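You operate a simulated robot arm through the tools that you are given. There is no shell and no other tool. Be economical: measure what you need, move in short steps, check, and stop when the job is done.

The job below is to be done with a simulated two-armed robot. You get a single attempt, and the scene is never put back.

JOB
Shut the flasks cupboard door. Shut the tubes drawer. Switch the balance switch on. Put the filter labelled "57" from the back of the near bench on top of the yellow book. Close the basins cupboard door. Switch the thermometer switch on. Switch the meter switch on. Take the green cap and leave it on the back of the near bench. Put two of the steel nuts from the top shelf of the store cart on the middle of the bench. Put the bottle marked "No. 62" from the store table top on the back of the near bench. Take the blue tray and leave it on the top of the table with the round lid. Open the steel drawer, put the steel disc on the top shelf of the store cart away in the inside of the drawer under the rack and shut the drawer again. Shut the meter cover. The order is free. Set down upright: filter, green cap, bottle.

Only the result counts: the job must be done as asked and must still hold three seconds after the hand-in. Knocking over, shifting, dropping, spilling or breaking anything else fails it. A push-on lid holds only when it is set on centred and level and pressed home; a screw cap is set on level and turned clockwise until tight.

ROBOT AND FRAMES
Two 7-joint arms with vacuum grippers on one trunk, on a base that drives. Base frame: it is fixed to the floor where the robot stands at the start and does not move with it; the origin is under the middle of the robot, x ahead of it, y to its left, z up. Lengths are in mm, angles in degrees, forces in N, time in s.
The left shoulder is at the start at [70, 174, 1007], the right one opposite. With the tool pointing down near the work surface each hand reaches from about 340 to 800 mm from the robot's upright axis, wherever it stands, measured 20 degrees to its own side. Places, roughly: back of the near bench [-2700, 2200, 900]; balance switch [1100, 500, 1000]; basins cupboard door [-3400, 1600, 400]; blue tray (25x18x5 cm) [-1900, 3900, 900]; bottle [-2000, 4000, 1000]; filter [-3250, 2250, 1000]; flasks cupboard door [800, 200, 400]; green cap (10x10x19 cm) [2000, 2500, 900]; inside of the drawer under the rack [-4700, 3200, 700]; meter cover [-2300, 1800, 1000]; meter switch [-2400, 1700, 1000]; middle of the bench [-900, 1200, 900]; steel disc (7x7x2 cm) [-500, 3300, 800]; steel drawer [-4600, 3100, 700]; steel nut (5x4x3 cm) [-300, 3500, 800]; thermometer switch [-2800, 1800, 1000]; top of the table with the round lid [1700, 2800, 700]; tubes drawer [100, 600, 800]; yellow book [-2750, 2250, 1000]. Payload 3.5 kg a hand.
Tool frame (each hand has its own): the origin (TCP) lies in the middle of the cups' lips, and z points out of the cups. The gripper has 2 cups of 32 mm across, covering 32 by 80 mm (tool x, y); the bellows give 10 mm. With the vacuum on, a cup seals on a smooth face that it is pressed against (1 to 4 N); it does not hold porous or soft things. The pull reaches 76 N.
Orientation is told as [roll, pitch, yaw] about the base's x, y, z axes, in that order, counted from this pose: with the cups facing straight down, the tool's x points along the base's -x, its y along +y and its z along -z.

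CONTROLS
- The arms move only by the tool servo_tool. It takes "left_steps", "right_steps" or both (then of equal length, played together; a hand with none holds still); each is a list of rows, each a list of 7 numbers: the shift along the tool's x, y, z in units of 400 mm (1.0 is 400 mm), then the turn, a rotation vector about the tool's x, y, z in units of 90 degrees (1.0 is 90 degrees), then the vacuum: 1 switches it on, 0 off. In form: [[tx, ty, tz, wx, wy, wz, valve], ...]. A call has 1 to 8 rows; each row is the pose to reach, as a shift and turn from the pose commanded when the call began, along the tool's axes at that moment. A call with a number of a shift or a turn outside -1 to 1 is refused whole. Each row takes 0.2 s and may step no farther than 50 mm and 8.6 degrees from the row before; otherwise, or with a gripper value out of range, the whole call is refused. A pose out of reach is approached as far as the arm can. The call stops where the force on the tool passes 40 N (or 10 N more than at its start, if that is more) or the arm is blocked; 0.2 s more then pass. The pull builds up within a second once a cup has sealed. Time passes only in rows, and 0.2 s behind the last, so rows that repeat a pose give it time. It gives the time, the measured TCP pose, the force on the tool (base axes) and the pull of the vacuum at its end, in the units of the frame above (readings bear some noise), with the torque about the TCP (base axes, N m) and any sound that the robot's microphone picked up, and new pictures: "show" is both (left out), scene, wrist or none (wrist: the cameras of the hands that moved).
- Cameras (640 x 400 px; columns grow to the right, rows downward): "scene" is now at [101.4, 70.9, 1326]; the picture's right is [0.81, -0.59, 0.00], its down [-0.33, -0.46, -0.82] and it looks along [0.49, 0.67, -0.57] (base axes); focal length 214 px, centre (320, 200). "left" rides on the left gripper at [74, -19, -110] in its tool frame; the picture's right is [0.25, 0.97, 0.00], its down [-0.77, 0.20, -0.60] and it looks along [-0.58, 0.15, 0.80] (tool axes); focal length 218 px, centre (320, 200). "right" rides on the right gripper at [74, 19, -110] in its tool frame; the picture's right is [-0.25, 0.97, 0.00], its down [-0.77, -0.20, -0.60] and it looks along [-0.58, -0.15, 0.80] (tool axes); focal length 218 px, centre (320, 200).
- lift_body(by): slides the trunk up (or, below 0, down) by that many mm; the arms and the scene camera ride with it, the base frame stays. It gives what a move gives, with no picture.
- steer(legs): drives the robot by 1 to 6 legs, each [ahead, turn to the left] in mm and degrees, along the robot's own axes; the way and the turn of a leg run together, so that a leg with both is an arc; at most 1500 mm and 180 degrees a leg. The arms and the cameras ride along, it lands a little off, and it stops where it bumps. It gives what a move gives, and a new picture of the scene camera.
- head_to(pan, tilt): turns the head with the scene camera to pan (to the left, within 86 degrees either way) and tilt (down, from -29 to 69), counted from straight ahead of the robot. It gives what a move gives, and a new picture of the scene camera.
- measure_at(camera, pixels): there is no depth. For up to 12 entries [column, row, z] of the newest picture of that camera ("zoom" is the newest enlarged one), the place [x, y] in the base frame at which the ray of that pixel passes the height z, good to about 2 mm. The clock stands still meanwhile.
- zoom(camera, box): a new picture of the part [left, top, right, bottom] of that camera's present view, enlarged. The clock stands still meanwhile.
- close_job(): hands the job in; it is judged then, once.

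Work in short steps. Measure before you move; look again where a grasp or a placing could have gone wrong, and mend it. You have 371 turns and 360 pictures in all, those below and enlarged ones among them. Switch the vacuum off and draw the arms clear of the work before you hand the job in, unless the task says otherwise.

The tools are called after "Emit:" by a JSON object that holds its "name" and its "arguments". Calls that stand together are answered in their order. servo_tool: Moves the arms, as the interface text tells. Its arguments: {"type":"object","properties":{"left_steps":{"type":"array"},"right_steps":{"type":"array"},"show":{"type":"string","enum":["both","scene","wrist","none"]}},"required":[]} The other tools are called the same way: lift_body (by) slides the trunk up or down; steer (legs) drives the base; head_to (pan, tilt) turns the head that bears the scene camera; measure_at (camera, pixels) gives the place at which the rays of pixels pass given heights; zoom (camera, box) takes an enlarged picture of a part of a camera's view; close_job () hands the job in.

At the start:

```text
time: 0.0
left_position: [345.6, 451.4, 1165.3]
left_ee_rot: [0.0, 0.0, -0.1]
left_wrist_force: [-0.3, 0.2, -0.1]
left_torque: [0.01, 0.02, -0.01]
left_pull: 0.0
right_position: [457.0, 29.9, 1117.7]
right_ee_rot: [0.0, 0.0, 0.0]
right_wrist_force: [0.8, -0.5, -0.5]
right_torque: [-0.02, 0.03, -0.03]
right_pull: 0.1
trunk travel left (down, up): [-503.0, 337.0]
robot x, y, heading: [3.2, 2.5, 0.1]
head pan, tilt: [53.9, 34.6]
```

scene: 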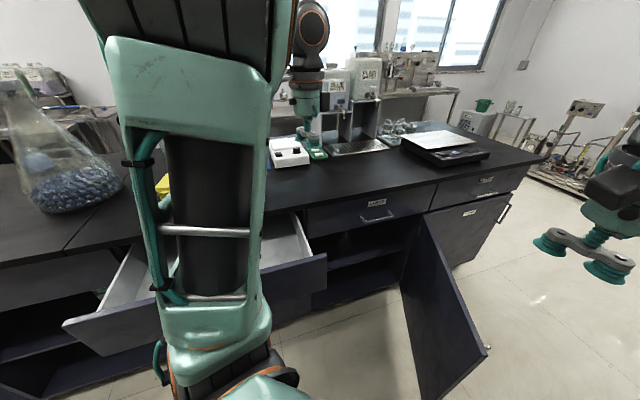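
right: 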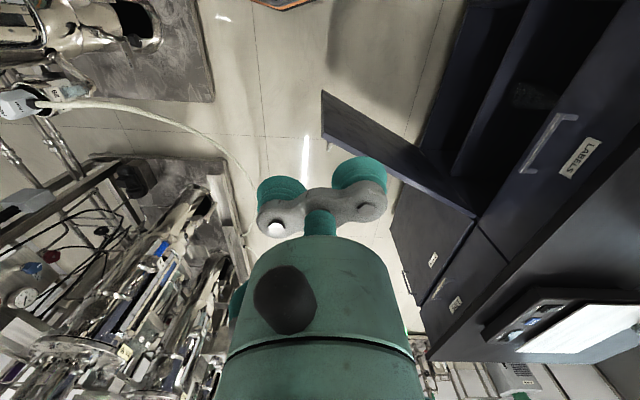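
left: 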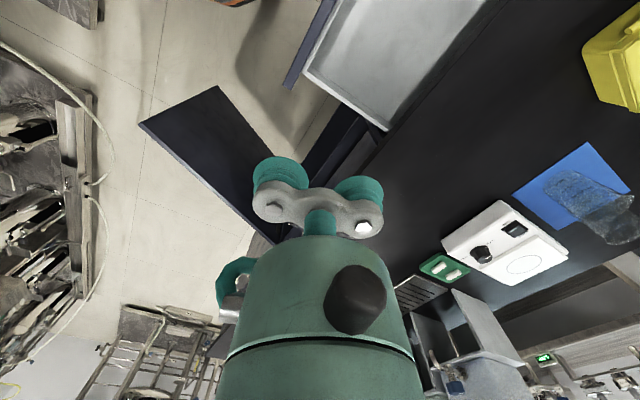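

The scene shows an open drawer, an open cupboard door (about 450,330) and the balance with a green switch near (318,152). I look at the bench from other head angles first.

Emit:
{"name": "head_to", "arguments": {"pan": 20, "tilt": 35}}

Emit:
{"name": "zoom", "arguments": {"camera": "left", "box": [340, 120, 640, 308]}}

```text
time: 1.0
left_position: [347.0, 451.9, 1165.9]
left_ee_rot: [0.0, 0.0, 0.0]
left_wrist_force: [-0.4, 0.5, -0.1]
left_torque: [0.0, 0.04, 0.0]
left_pull: 0.0
right_position: [456.1, 29.8, 1117.7]
right_ee_rot: [0.0, 0.0, 0.0]
right_wrist_force: [-0.8, -0.9, 0.9]
right_torque: [0.01, -0.06, 0.0]
right_pull: 0.1
trunk travel left (down, up): [-503.0, 337.0]
robot x, y, heading: [-2.0, -2.4, 0.0]
head pan, tilt: [20.0, 35.0]
```

scene: 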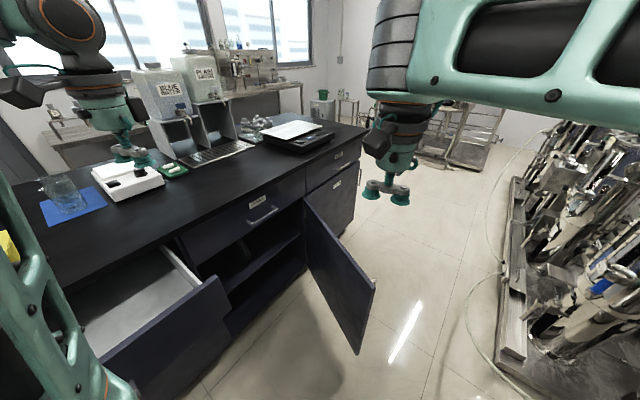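

```text
2.13 times, centred on (490, 214) of left
```

zoom: 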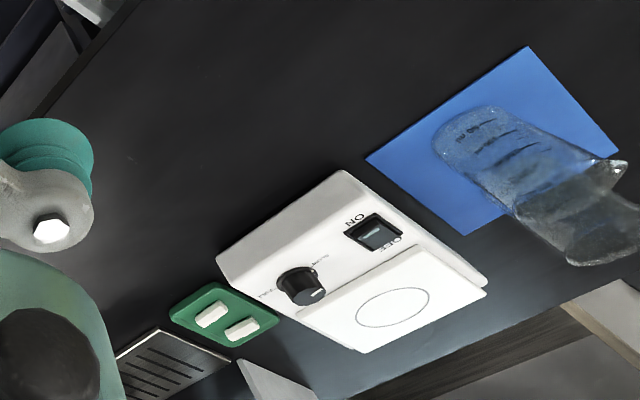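

I measure the white device, door edges, and black device to tell which one is at the balance's place.

Emit:
{"name": "measure_at", "arguments": {"camera": "scene", "pixels": [[125, 175, 940], [295, 135, 940], [290, 150, 900], [360, 120, 900], [10, 185, 900], [302, 200, 700], [375, 282, 700], [358, 352, 100], [225, 280, 850], [180, 235, 900], [262, 212, 800], [100, 370, 850]]}}

Emit:
{"name": "zoom", "arguments": {"camera": "scene", "box": [220, 90, 400, 210]}}

Emit:
{"name": "zoom", "arguments": {"camera": "scene", "box": [60, 180, 380, 380]}}

```text
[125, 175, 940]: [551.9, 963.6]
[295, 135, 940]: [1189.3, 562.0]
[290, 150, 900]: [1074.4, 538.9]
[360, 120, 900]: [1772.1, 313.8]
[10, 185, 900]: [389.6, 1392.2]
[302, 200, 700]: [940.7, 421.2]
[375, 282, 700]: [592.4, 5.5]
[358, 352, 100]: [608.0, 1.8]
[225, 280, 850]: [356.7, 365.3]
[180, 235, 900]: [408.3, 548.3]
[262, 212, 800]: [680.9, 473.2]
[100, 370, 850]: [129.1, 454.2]
```

```text
3.33 times, centred on (310, 150) of scene
```

zoom: 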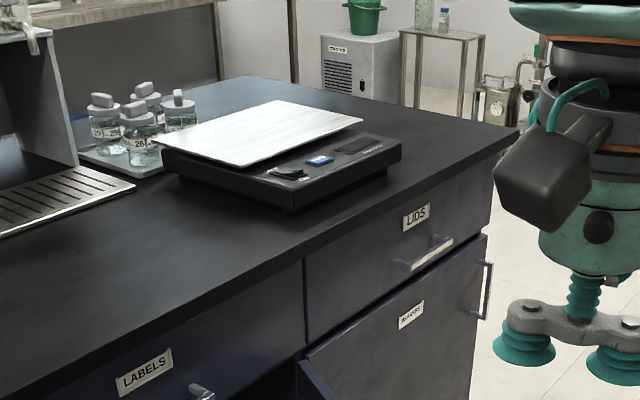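

```text
2.00 times, centred on (220, 280) of scene
```

zoom: 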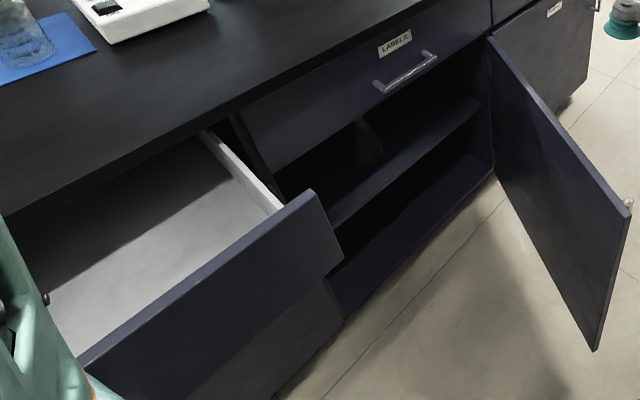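

The flasks door's free edge is around (600,0), hinge about (940,420). I look around more to map obstacles (floor at right, the drawer, behind).

Emit:
{"name": "measure_at", "arguments": {"camera": "scene", "pixels": [[505, 340, 0], [540, 380, 0], [510, 260, 0], [300, 141, 930], [332, 300, 0]]}}

Emit:
{"name": "head_to", "arguments": {"pan": 86, "tilt": 30}}

Emit:
{"name": "head_to", "arguments": {"pan": -60, "tilt": 30}}

Emit:
{"name": "head_to", "arguments": {"pan": 0, "tilt": 45}}

```text
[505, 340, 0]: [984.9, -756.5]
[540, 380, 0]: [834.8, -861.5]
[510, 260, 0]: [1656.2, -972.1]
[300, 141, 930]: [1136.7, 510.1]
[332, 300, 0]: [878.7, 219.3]
```

```text
time: 2.4
left_position: [348.0, 451.8, 1166.4]
left_ee_rot: [0.0, 0.0, -0.1]
left_wrist_force: [1.1, -0.5, -0.1]
left_torque: [-0.01, -0.04, -0.01]
left_pull: 0.0
right_position: [457.4, 28.9, 1118.3]
right_ee_rot: [0.0, 0.0, 0.1]
right_wrist_force: [0.0, -0.7, -0.8]
right_torque: [-0.03, 0.0, 0.03]
right_pull: 0.1
trunk travel left (down, up): [-503.0, 337.0]
robot x, y, heading: [0.3, -1.6, -0.1]
head pan, tilt: [85.9, 30.0]
```

scene: 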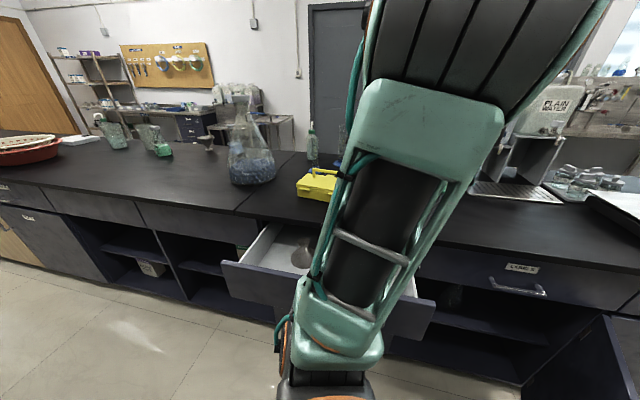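

```text
time: 4.7
left_position: [346.2, 451.9, 1166.5]
left_ee_rot: [0.0, 0.0, 0.0]
left_wrist_force: [-0.1, -0.2, 0.2]
left_torque: [0.0, 0.02, 0.02]
left_pull: 0.1
right_position: [458.1, 29.9, 1118.5]
right_ee_rot: [0.0, 0.0, 0.1]
right_wrist_force: [-1.1, 0.3, 0.3]
right_torque: [-0.01, 0.0, 0.01]
right_pull: 0.0
trunk travel left (down, up): [-503.0, 337.0]
robot x, y, heading: [-1.0, -1.0, 0.1]
head pan, tilt: [-60.0, 30.0]
```

scene: 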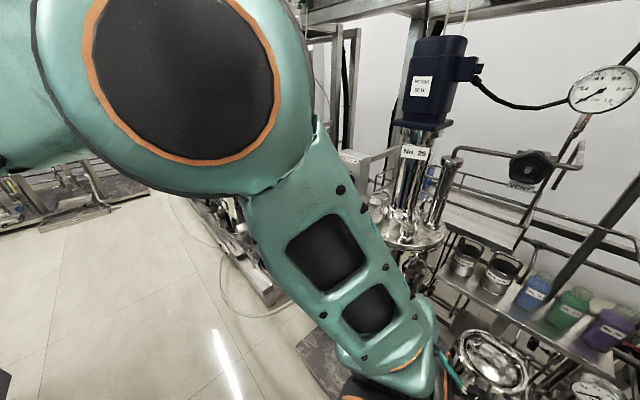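

```text
time: 6.0
left_position: [347.0, 452.2, 1166.2]
left_ee_rot: [0.0, 0.0, 0.1]
left_wrist_force: [-0.1, 0.3, 0.3]
left_torque: [0.0, 0.0, 0.03]
left_pull: 0.1
right_position: [457.2, 28.7, 1117.6]
right_ee_rot: [0.0, 0.0, 0.0]
right_wrist_force: [0.4, -0.3, 0.5]
right_torque: [-0.01, 0.02, -0.01]
right_pull: 0.1
trunk travel left (down, up): [-503.0, 337.0]
robot x, y, heading: [0.9, -2.0, 0.1]
head pan, tilt: [0.0, 45.0]
```

scene: 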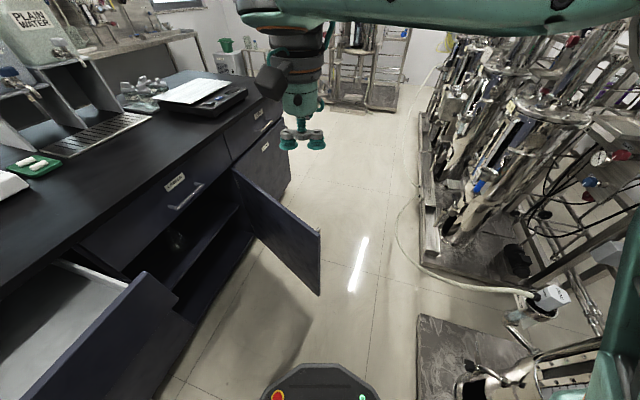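

I measure the door's free edge at top (320,233) and bottom (318,296) for assorted heights, to find the door's geometry, plus the drawer front's corners.

Emit:
{"name": "measure_at", "arguments": {"camera": "scene", "pixels": [[320, 233, 700], [320, 233, 600], [318, 296, 50], [318, 296, 100], [318, 296, 150], [235, 173, 700], [235, 173, 650], [145, 275, 850], [145, 275, 800], [195, 325, 500], [128, 282, 850], [75, 265, 850]]}}

Emit:
{"name": "zoom", "arguments": {"camera": "scene", "box": [0, 140, 340, 400]}}

```text
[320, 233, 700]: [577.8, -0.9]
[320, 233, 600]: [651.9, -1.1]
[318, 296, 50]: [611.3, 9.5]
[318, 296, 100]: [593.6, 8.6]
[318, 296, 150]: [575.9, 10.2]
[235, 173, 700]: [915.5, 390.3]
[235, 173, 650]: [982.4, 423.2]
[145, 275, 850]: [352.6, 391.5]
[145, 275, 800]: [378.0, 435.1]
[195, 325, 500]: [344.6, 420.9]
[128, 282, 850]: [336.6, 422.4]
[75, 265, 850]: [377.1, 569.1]
```

```text
1.54 times, centred on (170, 270) of scene
```

zoom: 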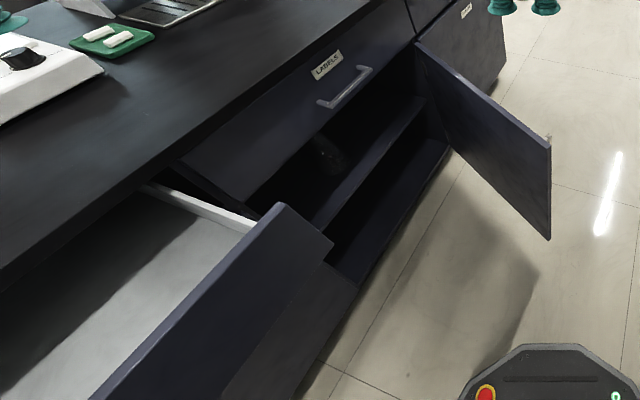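

I check the drawer front's corners with several heights to pin down where its face is.

Emit:
{"name": "measure_at", "arguments": {"camera": "scene", "pixels": [[146, 272, 800], [146, 272, 750], [178, 298, 700], [178, 298, 650], [178, 298, 600], [60, 335, 800], [60, 335, 850], [0, 305, 900], [200, 130, 900], [277, 97, 900]]}}

Emit:
{"name": "head_to", "arguments": {"pan": 86, "tilt": 50}}

```text
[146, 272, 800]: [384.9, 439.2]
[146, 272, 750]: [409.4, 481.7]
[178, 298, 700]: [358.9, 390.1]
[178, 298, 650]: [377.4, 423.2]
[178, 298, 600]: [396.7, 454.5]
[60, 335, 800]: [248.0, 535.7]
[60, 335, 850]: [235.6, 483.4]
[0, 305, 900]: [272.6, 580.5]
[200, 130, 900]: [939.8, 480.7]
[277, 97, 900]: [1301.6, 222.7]
```

```text
time: 7.6
left_position: [346.0, 452.9, 1166.3]
left_ee_rot: [0.0, 0.1, 0.0]
left_wrist_force: [-0.7, -0.3, 0.5]
left_torque: [-0.05, 0.02, -0.01]
left_pull: 0.0
right_position: [456.4, 29.8, 1118.2]
right_ee_rot: [-0.1, 0.0, 0.1]
right_wrist_force: [-1.1, 0.4, 0.1]
right_torque: [0.03, 0.01, 0.04]
right_pull: 0.1
trunk travel left (down, up): [-503.0, 337.0]
robot x, y, heading: [-3.7, 0.4, 0.0]
head pan, tilt: [85.9, 50.0]
```

scene: 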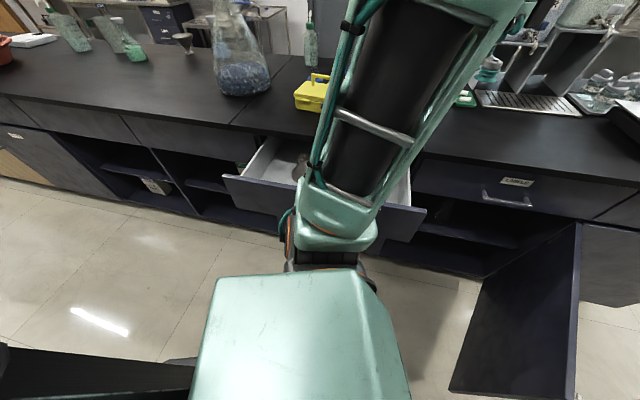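

I measure the bench's front edge and the drawer's corners in this view.

Emit:
{"name": "measure_at", "arguments": {"camera": "scene", "pixels": [[10, 95, 900], [200, 122, 900], [430, 153, 900], [630, 186, 900], [222, 176, 850], [426, 208, 850], [222, 176, 800], [426, 208, 800], [410, 243, 700], [578, 225, 700], [575, 398, 50], [450, 390, 50]]}}

Emit:
{"name": "zoom", "arguments": {"camera": "scene", "box": [170, 120, 490, 320]}}

Emit:
{"name": "zoom", "arguments": {"camera": "scene", "box": [0, 0, 320, 200]}}

```text
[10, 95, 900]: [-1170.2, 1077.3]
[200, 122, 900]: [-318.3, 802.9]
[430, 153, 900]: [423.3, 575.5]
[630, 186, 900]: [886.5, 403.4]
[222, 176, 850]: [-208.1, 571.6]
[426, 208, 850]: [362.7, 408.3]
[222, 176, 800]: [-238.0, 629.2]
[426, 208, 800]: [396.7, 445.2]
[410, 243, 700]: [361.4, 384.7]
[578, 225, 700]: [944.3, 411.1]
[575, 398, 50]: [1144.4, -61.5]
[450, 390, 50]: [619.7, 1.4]
```

```text
2.00 times, centred on (330, 220) of scene
```

zoom: 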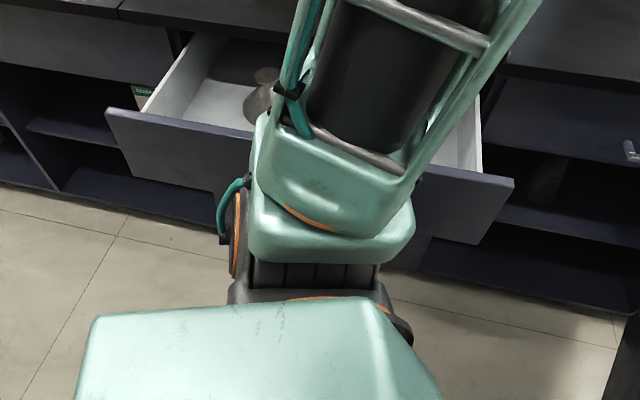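

```text
2.00 times, centred on (160, 100) of scene
```

zoom: 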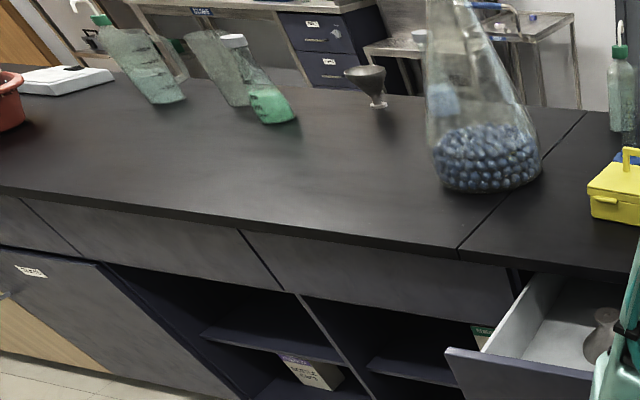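

The bench is rotated about -17° to my frame (front edge from (-1170,1077) to (886,403)). I turn the robot parallel to it.

Emit:
{"name": "steer", "arguments": {"legs": [[0, -17]]}}

```text
time: 8.9
left_position: [463.5, 332.1, 1166.1]
left_ee_rot: [0.0, 0.1, -16.9]
left_wrist_force: [0.0, 0.6, 0.6]
left_torque: [-0.02, 0.0, 0.04]
left_pull: 0.2
right_position: [446.3, -104.6, 1118.5]
right_ee_rot: [0.0, 0.0, -16.9]
right_wrist_force: [0.8, -0.7, 0.5]
right_torque: [0.04, -0.01, 0.0]
right_pull: 0.1
trunk travel left (down, up): [-503.0, 337.0]
robot x, y, heading: [0.7, -0.8, -16.9]
head pan, tilt: [85.9, 50.0]
```

scene: 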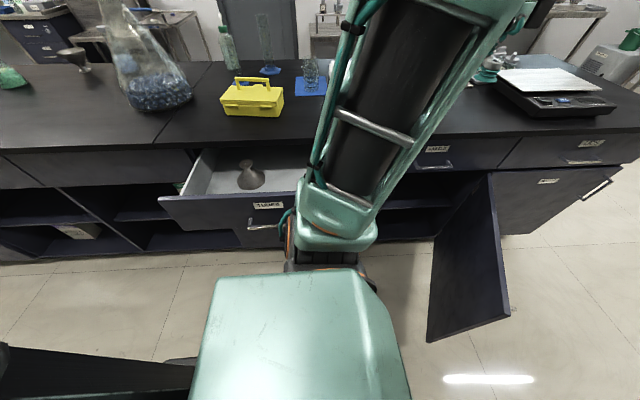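

The TUBES drawer (label at (268,205)) is open with its face about 500 mm to my left. I draw the left hand back and start tilting it to face the bench.

Emit:
{"name": "servo_tool", "arguments": {"left_steps": [[0.0, -0.06, 0, -0.095, 0, 0, 0], [0.0, -0.12, 0, -0.19, 0, 0, 0], [0.0, -0.18, 0, -0.285, 0, 0, 0], [0.0, -0.24, 0, -0.38, 0, 0, 0], [0.0, -0.3, 0, -0.475, 0, 0, 0], [0.0, -0.36, 0, -0.57, 0, 0, 0], [0.0, -0.42, 0, -0.665, 0, 0, 0], [0.0, -0.45, 0, -0.76, 0, 0, 0]], "show": "scene"}}

Emit:
{"name": "measure_at", "arguments": {"camera": "scene", "pixels": [[160, 198, 850], [230, 205, 850], [100, 148, 900], [600, 137, 900], [262, 228, 780]]}}

```text
time: 10.5
left_position: [503.8, 153.0, 1116.3]
left_ee_rot: [50.8, 1.8, -20.7]
left_wrist_force: [-0.5, -1.1, 0.9]
left_torque: [-0.01, -0.02, -0.02]
left_pull: 0.2
left hand out of reach, approached as far as the arm can: row 2, 3, 4, 5, 6, 7
right_position: [441.7, -118.6, 1120.0]
right_ee_rot: [0.3, 0.4, -13.7]
right_wrist_force: [-33.6, -42.0, -6.1]
right_torque: [4.71, -4.69, 5.1]
right_pull: 0.0
trunk travel left (down, up): [-503.0, 337.0]
robot x, y, heading: [0.1, 2.2, -16.9]
head pan, tilt: [85.9, 50.0]
stopped in row 7 (right hand): the force on the tool passed its limit at 253 N (the readings are from after the stop); the commanded pose is now the measured one
```

scene: 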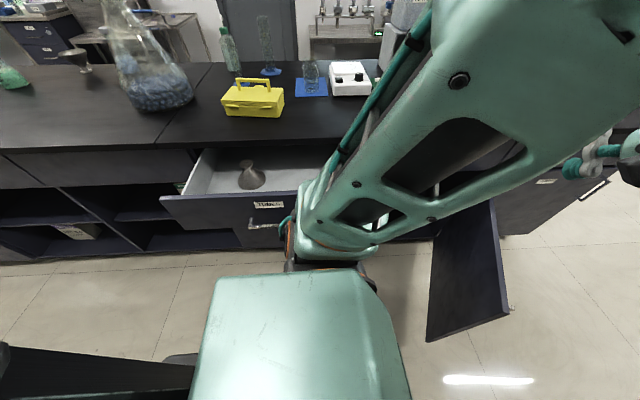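

```text
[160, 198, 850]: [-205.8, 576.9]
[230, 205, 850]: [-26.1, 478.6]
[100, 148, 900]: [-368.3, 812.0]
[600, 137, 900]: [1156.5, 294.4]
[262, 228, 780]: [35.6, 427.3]
```

The left forearm bumped my right hand. I move the right hand to its own side, clear of the left arm.

Emit:
{"name": "servo_tool", "arguments": {"right_steps": [[0, -0.1, 0, 0, 0, 0, 0], [0, -0.2, 0, 0, 0, 0, 0], [0, -0.3, 0, 0, 0, 0, 0], [0, -0.4, 0, 0, 0, 0, 0], [0, -0.5, 0, 0, 0, 0, 0], [0, -0.6, 0, 0, 0, 0, 0], [0, -0.7, 0, 0, 0, 0, 0], [0, -0.75, 0, 0, 0, 0, 0]], "show": "none"}}

Emit:
{"name": "head_to", "arguments": {"pan": 10, "tilt": 35}}

```text
time: 12.3
left_position: [507.9, 156.4, 1114.2]
left_ee_rot: [50.6, 1.9, -20.8]
left_wrist_force: [-0.3, -0.3, 0.6]
left_torque: [0.03, -0.01, 0.0]
left_pull: 0.1
right_position: [372.3, -404.0, 1117.3]
right_ee_rot: [-0.2, 0.3, -13.9]
right_wrist_force: [-0.4, 0.4, 0.7]
right_torque: [0.02, -0.02, 0.01]
right_pull: 0.1
trunk travel left (down, up): [-503.0, 337.0]
robot x, y, heading: [1.3, -1.0, -16.7]
head pan, tilt: [85.9, 50.0]
```

```text
time: 13.7
left_position: [507.5, 157.3, 1114.0]
left_ee_rot: [50.6, 2.0, -20.9]
left_wrist_force: [0.4, -0.8, -0.9]
left_torque: [0.03, 0.01, -0.02]
left_pull: 0.0
right_position: [372.4, -403.4, 1115.5]
right_ee_rot: [-0.2, 0.5, -13.9]
right_wrist_force: [-0.2, 0.1, 1.0]
right_torque: [0.02, -0.01, 0.03]
right_pull: 0.1
trunk travel left (down, up): [-503.0, 337.0]
robot x, y, heading: [1.8, 1.2, -17.0]
head pan, tilt: [10.0, 35.0]
```

scene: 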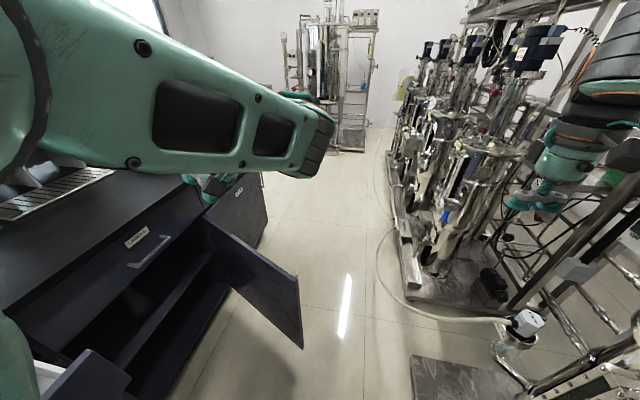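

The left forearm crosses the body awkwardly for a sideways push, so I'll face the bench instead. I turn the robot left 90° (hands stay within ~550 mm of the axis, the bench edge is 675 away).

Emit:
{"name": "steer", "arguments": {"legs": [[0, 90]]}}

```text
time: 17.9
left_position: [-149.2, 508.7, 1113.5]
left_ee_rot: [50.6, 1.9, 68.2]
left_wrist_force: [-0.5, 0.1, -0.8]
left_torque: [-0.02, -0.04, -0.01]
left_pull: 0.1
right_position: [407.9, 365.7, 1117.4]
right_ee_rot: [-0.1, 0.4, 75.1]
right_wrist_force: [-1.0, -0.4, 0.7]
right_torque: [0.03, 0.02, 0.03]
right_pull: 0.0
trunk travel left (down, up): [-503.0, 337.0]
robot x, y, heading: [-2.2, 0.2, 72.5]
head pan, tilt: [10.0, 35.0]
```

scene: 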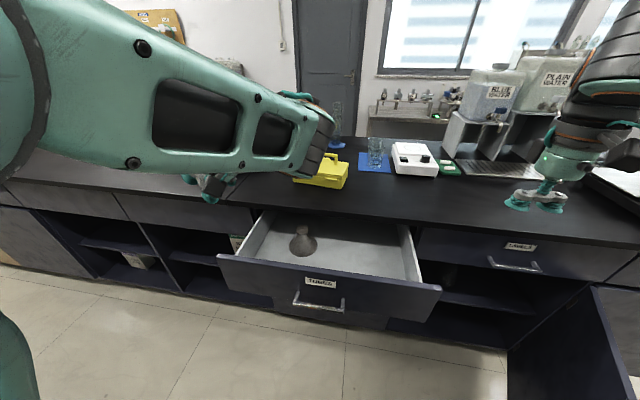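

The TUBES drawer faces me (label (320,283), handle (318,303)). I bring the right hand to the right of the handle and tilt its cups forward.

Emit:
{"name": "servo_tool", "arguments": {"right_steps": [[0.02, 0.04, 0, 0, -0.095, 0, 0], [0.04, 0.08, 0, 0, -0.19, 0, 0], [0.06, 0.12, 0, 0, -0.285, 0, 0], [0.08, 0.16, 0, 0, -0.38, 0, 0], [0.1, 0.2, 0, 0, -0.475, 0, 0], [0.12, 0.24, 0, 0, -0.57, 0, 0], [0.14, 0.28, 0, 0, -0.665, 0, 0], [0.16, 0.32, 0, 0, -0.76, 0, 0]], "show": "scene"}}

Emit:
{"name": "measure_at", "arguments": {"camera": "scene", "pixels": [[217, 255, 850], [440, 288, 850], [440, 288, 820], [217, 255, 820], [130, 200, 900], [600, 240, 900], [295, 305, 760], [342, 310, 760]]}}

```text
time: 19.7
left_position: [-150.9, 509.2, 1112.8]
left_ee_rot: [50.5, 1.9, 68.1]
left_wrist_force: [-0.3, 0.1, 0.5]
left_torque: [0.01, -0.01, -0.02]
left_pull: 0.0
right_position: [262.7, 353.6, 1133.2]
right_ee_rot: [-0.6, -68.0, 75.7]
right_wrist_force: [0.4, -0.8, 0.3]
right_torque: [-0.01, 0.0, 0.0]
right_pull: 0.1
right hand out of reach, approached as far as the arm can: row 8
trunk travel left (down, up): [-503.0, 337.0]
robot x, y, heading: [1.7, -0.3, 71.9]
head pan, tilt: [10.0, 35.0]
```

scene: 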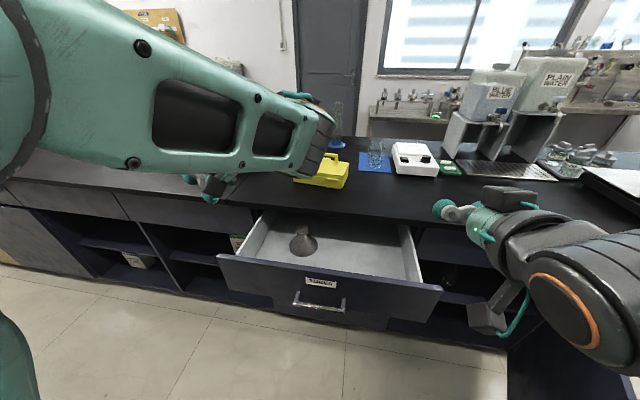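

```text
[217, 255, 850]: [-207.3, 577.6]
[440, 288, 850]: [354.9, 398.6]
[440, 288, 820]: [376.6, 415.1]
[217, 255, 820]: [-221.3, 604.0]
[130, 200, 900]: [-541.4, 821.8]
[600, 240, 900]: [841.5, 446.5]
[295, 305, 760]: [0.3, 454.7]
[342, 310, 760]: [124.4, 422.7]
```

Right TCP is at (263,354,1133), about 70 mm before the drawer face plane. I lower it straight down to about z=790.

Emit:
{"name": "servo_tool", "arguments": {"right_steps": [[0.0985, 0, 0.04, 0, -0.02, 0, 0], [0.197, 0, 0.08, 0, -0.04, 0, 0], [0.2955, 0, 0.12, 0, -0.06, 0, 0], [0.394, 0, 0.16, 0, -0.08, 0, 0], [0.4925, 0, 0.2, 0, -0.1, 0, 0], [0.591, 0, 0.239, 0, -0.12, 0, 0], [0.6895, 0, 0.279, 0, -0.14, 0, 0], [0.788, 0, 0.319, 0, -0.16, 0, 0]], "show": "scene"}}

```text
time: 21.5
left_position: [-147.3, 515.9, 1110.1]
left_ee_rot: [50.4, 2.2, 68.2]
left_wrist_force: [0.4, 1.0, -1.0]
left_torque: [-0.06, 0.02, 0.05]
left_pull: 0.1
right_position: [303.9, 498.7, 885.7]
right_ee_rot: [10.0, -79.7, 64.2]
right_wrist_force: [0.4, 1.2, -0.7]
right_torque: [0.07, 0.02, 0.01]
right_pull: 0.0
right hand out of reach, approached as far as the arm can: row 1, 2, 3, 4, 5, 6, 7, 8
trunk travel left (down, up): [-503.0, 337.0]
robot x, y, heading: [-0.6, 0.9, 72.1]
head pan, tilt: [10.0, 35.0]
```

scene: 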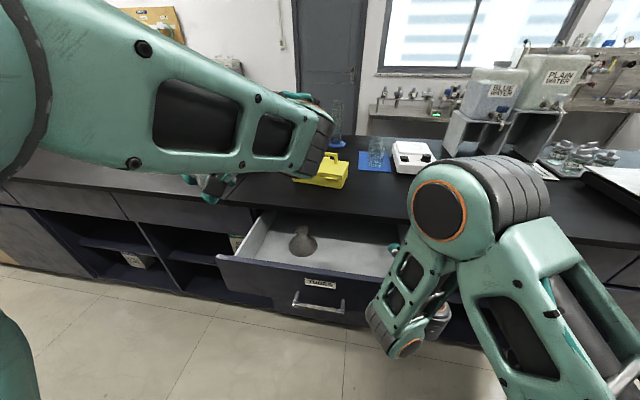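

The tool-forward pose is too close for the arm; I'll use a nearly tool-down pose tilted about 25°. First raise and un-tilt the right hand while drawing it back.

Emit:
{"name": "servo_tool", "arguments": {"right_steps": [[-0.1, 0, 0, 0, 0, 0, 0], [-0.2, 0, 0, 0, 0, 0, 0], [-0.25, 0, -0.05, 0, 0.09, 0, 0], [-0.3, 0, -0.1, 0, 0.18, 0, 0], [-0.3, 0, -0.15, 0, 0.27, 0, 0], [-0.3, 0, -0.2, 0, 0.36, 0, 0], [-0.3, 0, -0.25, 0, 0.45, 0, 0], [-0.3, 0, -0.28, 0, 0.54, 0, 0]], "show": "none"}}

```text
time: 23.3
left_position: [-148.5, 509.2, 1113.4]
left_ee_rot: [50.6, 1.8, 68.2]
left_wrist_force: [0.0, -0.2, -0.2]
left_torque: [-0.01, 0.02, 0.0]
left_pull: 0.0
right_position: [269.6, 400.5, 1014.3]
right_ee_rot: [-0.2, -33.8, 75.5]
right_wrist_force: [0.7, 1.1, -0.2]
right_torque: [-0.02, -0.02, 0.01]
right_pull: 0.0
trunk travel left (down, up): [-503.0, 337.0]
robot x, y, heading: [1.2, -0.1, 72.5]
head pan, tilt: [10.0, 35.0]
```

Right hand is at z=1014, tilt 34°. I back it 45 mm and lower to z≈795, in front of the drawer face.

Emit:
{"name": "servo_tool", "arguments": {"right_steps": [[0.093, 0, -0.063, 0, 0, 0, 0], [0.154, 0, 0.028, 0, 0, 0, 0], [0.216, 0, 0.119, 0, 0, 0, 0], [0.277, 0, 0.21, 0, 0, 0, 0], [0.339, 0, 0.302, 0, 0, 0, 0], [0.4, 0, 0.393, 0, 0, 0, 0]], "show": "both"}}

```text
time: 24.7
left_position: [-150.4, 509.6, 1113.3]
left_ee_rot: [50.6, 1.9, 68.3]
left_wrist_force: [-0.4, 1.1, 0.0]
left_torque: [0.0, 0.0, 0.02]
left_pull: 0.0
right_position: [257.6, 370.2, 814.1]
right_ee_rot: [4.8, -35.0, 70.9]
right_wrist_force: [-0.6, -0.2, 0.1]
right_torque: [-0.01, -0.03, 0.01]
right_pull: 0.0
right hand out of reach, approached as far as the arm can: row 4, 5, 6
trunk travel left (down, up): [-503.0, 337.0]
robot x, y, heading: [0.8, -0.9, 72.4]
head pan, tilt: [10.0, 35.0]
```

scene: 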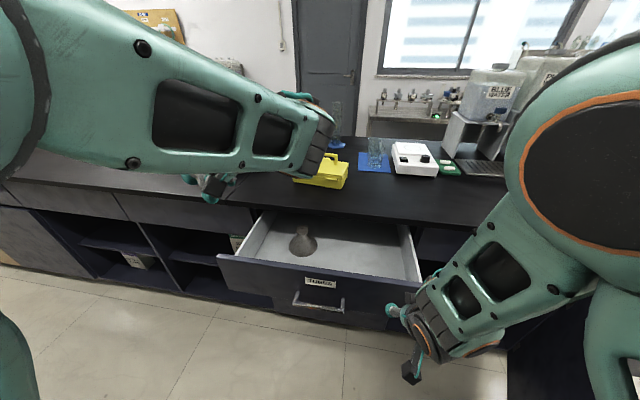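
right: 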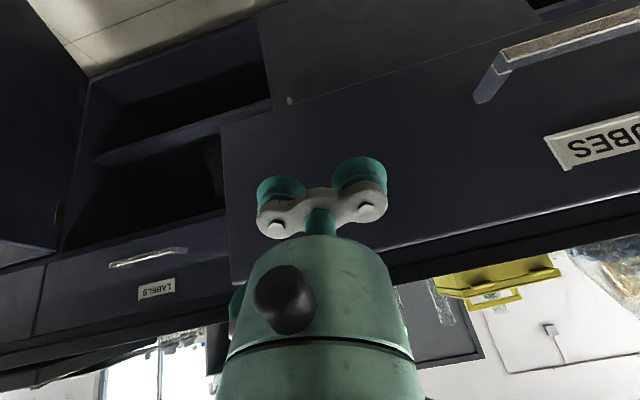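

The hand stands in front of the drawer face, right of the handle. I push straight forward about 230 mm.

Emit:
{"name": "servo_tool", "arguments": {"right_steps": [[-0.0615, 0, 0.0428, 0, 0, 0, 0], [-0.123, 0, 0.0856, 0, 0, 0, 0], [-0.1845, 0, 0.1284, 0, 0, 0, 0], [-0.246, 0, 0.1712, 0, 0, 0, 0], [-0.3075, 0, 0.214, 0, 0, 0, 0], [-0.369, 0, 0.2568, 0, 0, 0, 0], [-0.4305, 0, 0.2996, 0, 0, 0, 0], [-0.47, 0, 0.327, 0, 0, 0, 0]], "show": "scene"}}

```text
time: 26.5
left_position: [-149.1, 509.3, 1114.0]
left_ee_rot: [50.5, 2.0, 68.3]
left_wrist_force: [-0.2, 0.3, -0.1]
left_torque: [-0.02, 0.0, 0.02]
left_pull: 0.2
right_position: [319.5, 586.5, 796.5]
right_ee_rot: [-0.2, -33.8, 75.3]
right_wrist_force: [-0.6, 0.4, -0.3]
right_torque: [-0.01, -0.05, -0.01]
right_pull: 0.1
trunk travel left (down, up): [-503.0, 337.0]
robot x, y, heading: [0.8, -1.9, 72.3]
head pan, tilt: [10.0, 35.0]
```

scene: 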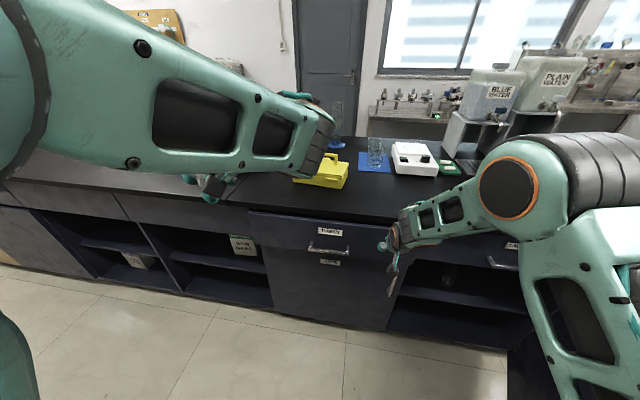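

The drawer looks almost flush. I push a little more until resistance.

Emit:
{"name": "servo_tool", "arguments": {"right_steps": [[-0.0205, 0, 0.014, 0, 0, 0, 0], [-0.041, 0, 0.028, 0, 0, 0, 0], [-0.0615, 0, 0.0428, 0, 0, 0, 0], [-0.082, 0, 0.057, 0, 0, 0, 0]], "show": "none"}}

Emit:
{"name": "zoom", "arguments": {"camera": "scene", "box": [200, 180, 440, 330]}}

```text
time: 27.4
left_position: [-148.2, 508.9, 1113.4]
left_ee_rot: [50.6, 2.0, 68.2]
left_wrist_force: [-0.5, -0.8, -0.5]
left_torque: [-0.05, 0.05, 0.02]
left_pull: 0.0
right_position: [324.6, 609.1, 787.0]
right_ee_rot: [-0.1, -32.6, 75.3]
right_wrist_force: [-0.4, -4.7, -2.9]
right_torque: [0.46, -0.17, 0.01]
right_pull: 0.1
trunk travel left (down, up): [-503.0, 337.0]
robot x, y, heading: [-1.2, -1.4, 72.0]
head pan, tilt: [10.0, 35.0]
stopped in row 4 (right hand): the force on the tool passed its limit at 49 N (the readings are from after the stop); the commanded pose is now the measured one
```

```text
2.67 times, centred on (320, 255) of scene
```

zoom: 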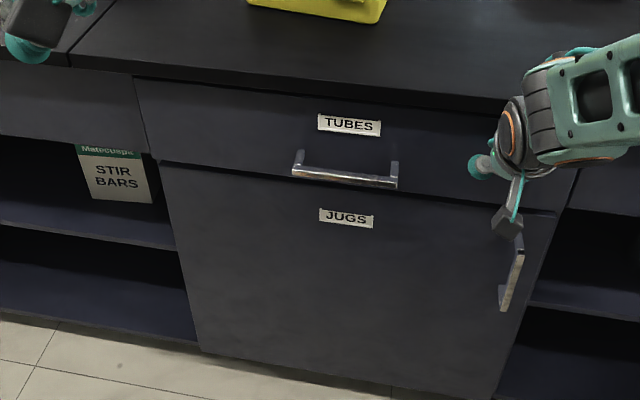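

The drawer is shut (TUBES flush). Next the flasks door: I back the right hand off, raise it and set it tool-down.

Emit:
{"name": "servo_tool", "arguments": {"right_steps": [[0.1, 0, -0.065, 0, 0, 0, 0], [0.2, 0, -0.13, 0, 0, 0, 0], [0.25, 0, -0.22, 0, 0.07, 0, 0], [0.2, -0.05, -0.3, 0, 0.14, 0, 0], [0.15, -0.1, -0.38, 0, 0.21, 0, 0], [0.1, -0.16, -0.46, 0, 0.28, 0, 0], [0.06, -0.24, -0.5, 0, 0.35, 0, 0], [0.06, -0.34, -0.5, 0, 0.36, 0, 0]], "show": "none"}}

Emit:
{"name": "head_to", "arguments": {"pan": -50, "tilt": 40}}

```text
time: 29.2
left_position: [-148.7, 508.5, 1113.9]
left_ee_rot: [50.8, 1.9, 68.2]
left_wrist_force: [0.2, -0.2, 0.5]
left_torque: [0.0, 0.01, 0.0]
left_pull: 0.0
right_position: [425.8, 450.4, 943.1]
right_ee_rot: [0.0, -0.5, 75.3]
right_wrist_force: [0.0, 0.0, 0.2]
right_torque: [0.02, 0.03, -0.01]
right_pull: 0.0
trunk travel left (down, up): [-503.0, 337.0]
robot x, y, heading: [2.1, 1.9, 72.2]
head pan, tilt: [10.0, 35.0]
```

```text
time: 30.5
left_position: [-148.8, 509.0, 1113.7]
left_ee_rot: [50.6, 1.9, 68.2]
left_wrist_force: [0.0, -1.3, 0.6]
left_torque: [-0.01, 0.01, 0.01]
left_pull: 0.1
right_position: [423.7, 450.6, 941.6]
right_ee_rot: [-0.2, -0.6, 75.2]
right_wrist_force: [0.3, 0.2, -0.4]
right_torque: [-0.03, -0.01, 0.01]
right_pull: 0.1
trunk travel left (down, up): [-503.0, 337.0]
robot x, y, heading: [0.7, -1.5, 72.2]
head pan, tilt: [-50.0, 40.0]
```

scene: 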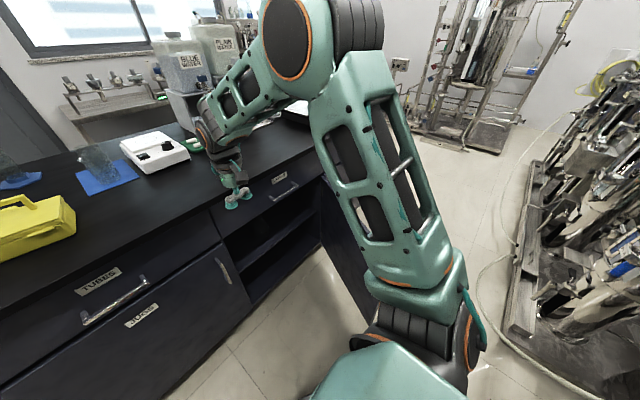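

Right hand is tool-down at (424,451,943). I move it over the door towards the outer side (target (699,-12)).

Emit:
{"name": "servo_tool", "arguments": {"right_steps": [[0.084, -0.086, 0, 0, 0, 0, 0], [0.168, -0.172, 0, 0, 0, 0, 0], [0.252, -0.257, 0, 0, 0, 0, 0], [0.336, -0.343, 0, 0, 0, 0, 0], [0.42, -0.429, 0, 0, 0, 0, 0], [0.504, -0.515, 0, 0, 0, 0, 0], [0.588, -0.6, 0, 0, 0, 0, 0], [0.673, -0.686, 0, 0, 0, 0, 0]], "show": "none"}}

Emit:
{"name": "servo_tool", "arguments": {"right_steps": [[0.084, -0.086, 0, 0, 0, 0, 0], [0.168, -0.172, 0, 0, 0, 0, 0], [0.252, -0.257, 0, 0, 0, 0, 0], [0.268, -0.274, 0, 0, 0, 0, 0]], "show": "both"}}

```text
time: 32.3
left_position: [-147.5, 507.3, 1114.7]
left_ee_rot: [50.7, 1.9, 68.2]
left_wrist_force: [0.1, -0.9, 0.6]
left_torque: [0.01, 0.03, 0.03]
left_pull: 0.0
right_position: [620.9, 121.9, 942.2]
right_ee_rot: [-0.1, -0.6, 75.3]
right_wrist_force: [0.3, 0.1, -0.1]
right_torque: [0.02, 0.01, 0.02]
right_pull: 0.0
trunk travel left (down, up): [-503.0, 337.0]
robot x, y, heading: [0.6, 1.0, 72.1]
head pan, tilt: [-50.0, 40.0]
```

```text
time: 33.3
left_position: [-148.9, 508.0, 1113.8]
left_ee_rot: [50.6, 1.9, 68.2]
left_wrist_force: [0.3, -0.5, -0.7]
left_torque: [-0.02, 0.02, 0.01]
left_pull: 0.1
right_position: [699.6, -9.5, 938.6]
right_ee_rot: [-0.1, -0.5, 75.3]
right_wrist_force: [0.1, -0.1, -0.3]
right_torque: [-0.06, 0.0, 0.03]
right_pull: 0.1
trunk travel left (down, up): [-503.0, 337.0]
robot x, y, heading: [2.2, 0.3, 72.3]
head pan, tilt: [-50.0, 40.0]
```

scene: 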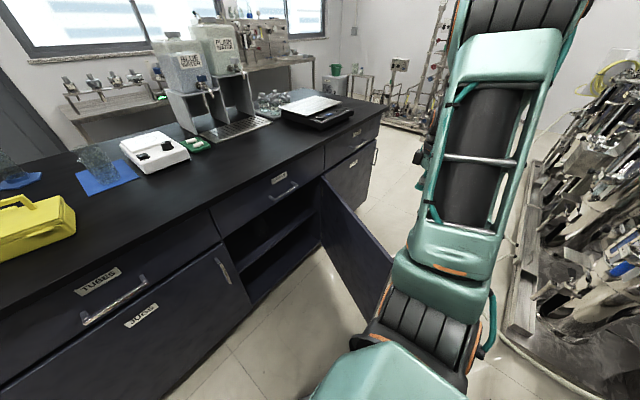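
right: 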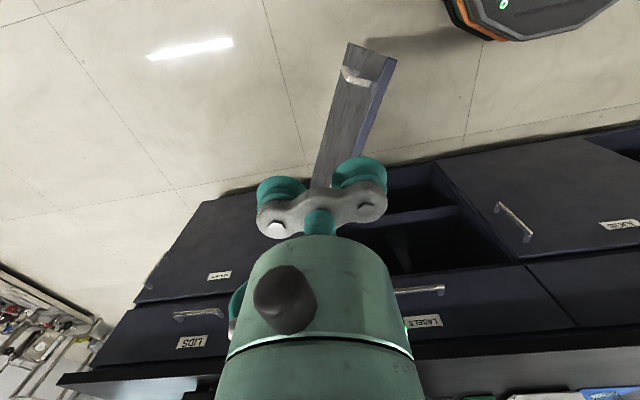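

The wrist view shows the door's top edge from about (315,185) to (370,55). I measure it to check the clearance.

Emit:
{"name": "measure_at", "arguments": {"camera": "right", "pixels": [[347, 43, 680], [397, 60, 680], [310, 180, 680], [345, 80, 680], [359, 155, 680]]}}

Emit:
{"name": "zoom", "arguments": {"camera": "right", "box": [240, 20, 480, 170]}}

```text
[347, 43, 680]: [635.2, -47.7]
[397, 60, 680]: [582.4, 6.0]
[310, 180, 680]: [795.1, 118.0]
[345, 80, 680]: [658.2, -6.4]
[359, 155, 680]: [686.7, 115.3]
```

```text
2.67 times, centred on (360, 95) of right
```

zoom: 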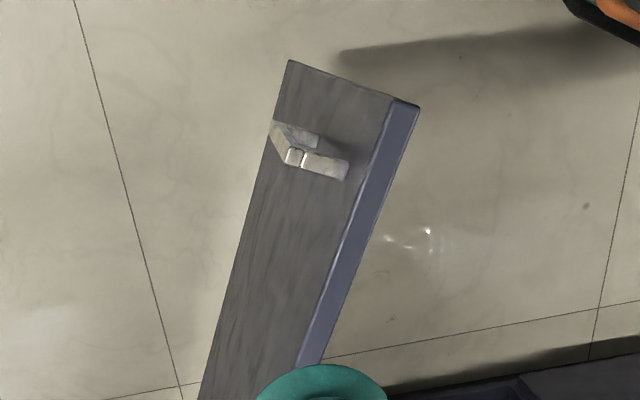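

Clearance to the outer face is about 90 mm; the handle sits near the free end, so I shift 50 mm toward the hinge and lower to z≈600.

Emit:
{"name": "servo_tool", "arguments": {"right_steps": [[-0.1, -0.05, 0, 0, 0, 0, 0], [-0.117, -0.06, 0.12, 0, 0, 0, 0], [-0.117, -0.06, 0.24, 0, 0, 0, 0], [-0.117, -0.06, 0.36, 0, 0, 0, 0], [-0.117, -0.06, 0.48, 0, 0, 0, 0], [-0.117, -0.06, 0.6, 0, 0, 0, 0], [-0.117, -0.06, 0.72, 0, 0, 0, 0], [-0.117, -0.06, 0.84, 0, 0, 0, 0]], "show": "both"}}

```text
time: 35.1
left_position: [-146.9, 508.8, 1115.0]
left_ee_rot: [50.7, 2.1, 68.2]
left_wrist_force: [0.7, 0.5, 0.3]
left_torque: [0.01, 0.0, -0.01]
left_pull: 0.0
right_position: [738.6, 29.9, 602.7]
right_ee_rot: [0.0, -0.6, 75.1]
right_wrist_force: [-0.8, 0.0, -0.3]
right_torque: [0.01, 0.01, -0.02]
right_pull: 0.0
trunk travel left (down, up): [-503.0, 337.0]
robot x, y, heading: [-1.2, -0.9, 72.3]
head pan, tilt: [-50.0, 40.0]
```

scene: 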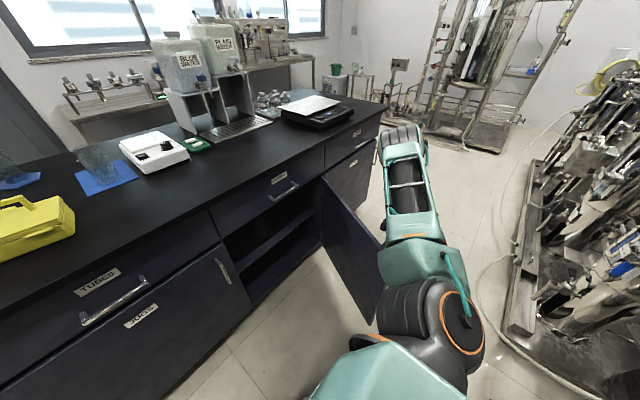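
right: 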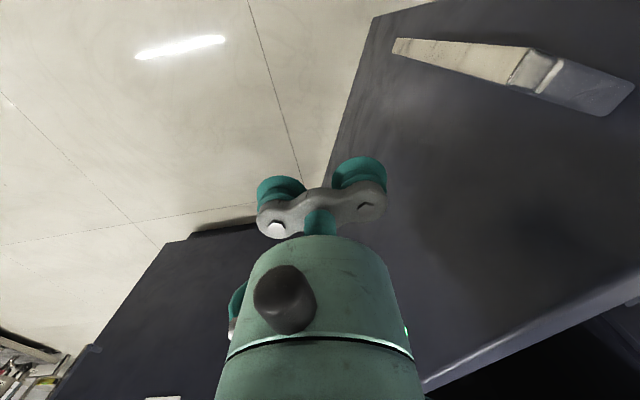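

The hand is beside the outer face below the door's top. I sweep it along an arc around the hinge to swing the door toward closed.

Emit:
{"name": "servo_tool", "arguments": {"right_steps": [[-0.027, 0.061, 0, 0, 0, 0, 0], [-0.053, 0.122, 0, 0, 0, 0, 0], [-0.093, 0.2, 0, 0, 0, 0, 0], [-0.134, 0.278, 0, 0, 0, 0, 0], [-0.174, 0.356, 0, 0, 0, 0, 0], [-0.237, 0.425, 0, 0, 0, 0, 0], [-0.3, 0.494, 0, 0, 0, 0, 0], [-0.362, 0.563, 0, 0, 0, 0, 0]], "show": "both"}}

```text
time: 36.9
left_position: [-149.6, 509.3, 1113.3]
left_ee_rot: [50.6, 2.0, 68.2]
left_wrist_force: [-0.2, 0.5, -0.6]
left_torque: [0.04, 0.0, 0.03]
left_pull: 0.2
right_position: [554.9, 230.1, 606.3]
right_ee_rot: [-0.2, -0.5, 75.3]
right_wrist_force: [-0.8, -0.3, 0.4]
right_torque: [0.01, -0.02, -0.04]
right_pull: 0.1
trunk travel left (down, up): [-503.0, 337.0]
robot x, y, heading: [0.6, 0.1, 72.1]
head pan, tilt: [-50.0, 40.0]
```

scene: 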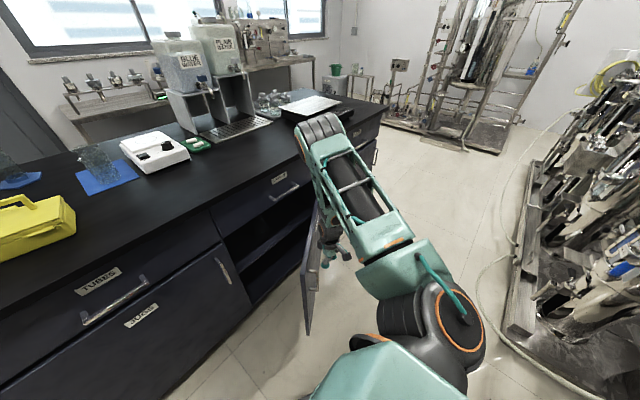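
right: 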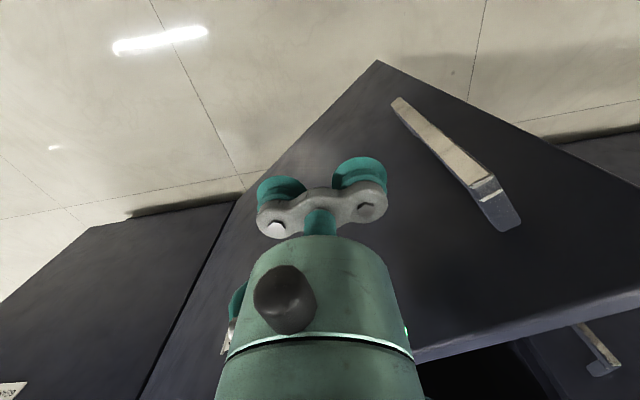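

The door follows. I continue the arc, tilting the cups slightly forward so the wrist stays off the drawer front above.

Emit:
{"name": "servo_tool", "arguments": {"right_steps": [[-0.078, 0.05, 0, 0, -0.04, 0, 0], [-0.157, 0.1, 0, 0, -0.08, 0, 0], [-0.235, 0.149, 0, 0, -0.12, 0, 0], [-0.324, 0.178, 0, 0, -0.16, 0, 0], [-0.412, 0.208, 0, 0, -0.2, 0, 0], [-0.501, 0.237, 0, 0, -0.24, 0, 0], [-0.59, 0.247, 0, 0, -0.28, 0, 0], [-0.66, 0.254, 0, 0, -0.3, 0, 0]], "show": "both"}}

```text
time: 38.7
left_position: [-149.8, 508.7, 1112.4]
left_ee_rot: [50.6, 1.9, 68.1]
left_wrist_force: [-0.3, 0.7, 0.1]
left_torque: [0.02, 0.0, -0.02]
left_pull: 0.0
right_position: [523.2, 510.5, 605.9]
right_ee_rot: [-0.1, -27.4, 75.4]
right_wrist_force: [-0.4, 0.0, 0.3]
right_torque: [0.04, 0.02, -0.02]
right_pull: 0.1
trunk travel left (down, up): [-503.0, 337.0]
robot x, y, heading: [0.4, 1.1, 72.2]
head pan, tilt: [-50.0, 40.0]
```

scene: 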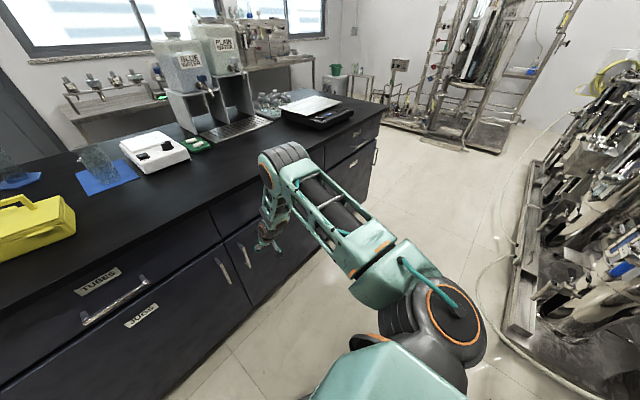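
right: 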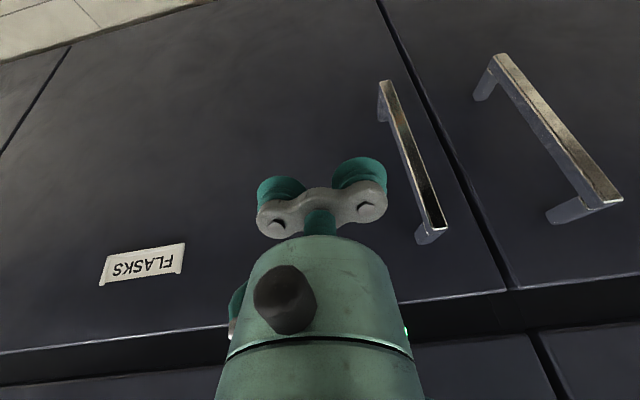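

The FLASKS door appears shut; I push on until resistance to be sure.

Emit:
{"name": "servo_tool", "arguments": {"right_steps": [[-0.022, 0, 0.011, 0, 0, 0, 0], [-0.044, 0, 0.022, 0, 0, 0, 0], [-0.067, 0, 0.034, 0, 0, 0, 0], [-0.09, 0, 0.045, 0, 0, 0, 0]], "show": "wrist"}}

```text
time: 39.7
left_position: [-148.9, 508.8, 1112.9]
left_ee_rot: [50.6, 1.9, 68.2]
left_wrist_force: [-0.2, 0.6, 0.0]
left_torque: [-0.02, 0.0, 0.03]
left_pull: 0.2
right_position: [534.0, 549.8, 609.0]
right_ee_rot: [-0.1, -27.5, 75.3]
right_wrist_force: [-0.9, 0.4, 0.7]
right_torque: [0.01, 0.01, 0.01]
right_pull: 0.0
trunk travel left (down, up): [-503.0, 337.0]
robot x, y, heading: [0.2, 0.4, 72.3]
head pan, tilt: [-50.0, 40.0]
```

right: 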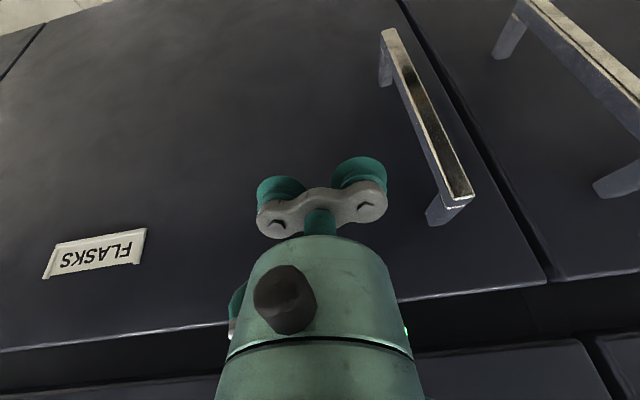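

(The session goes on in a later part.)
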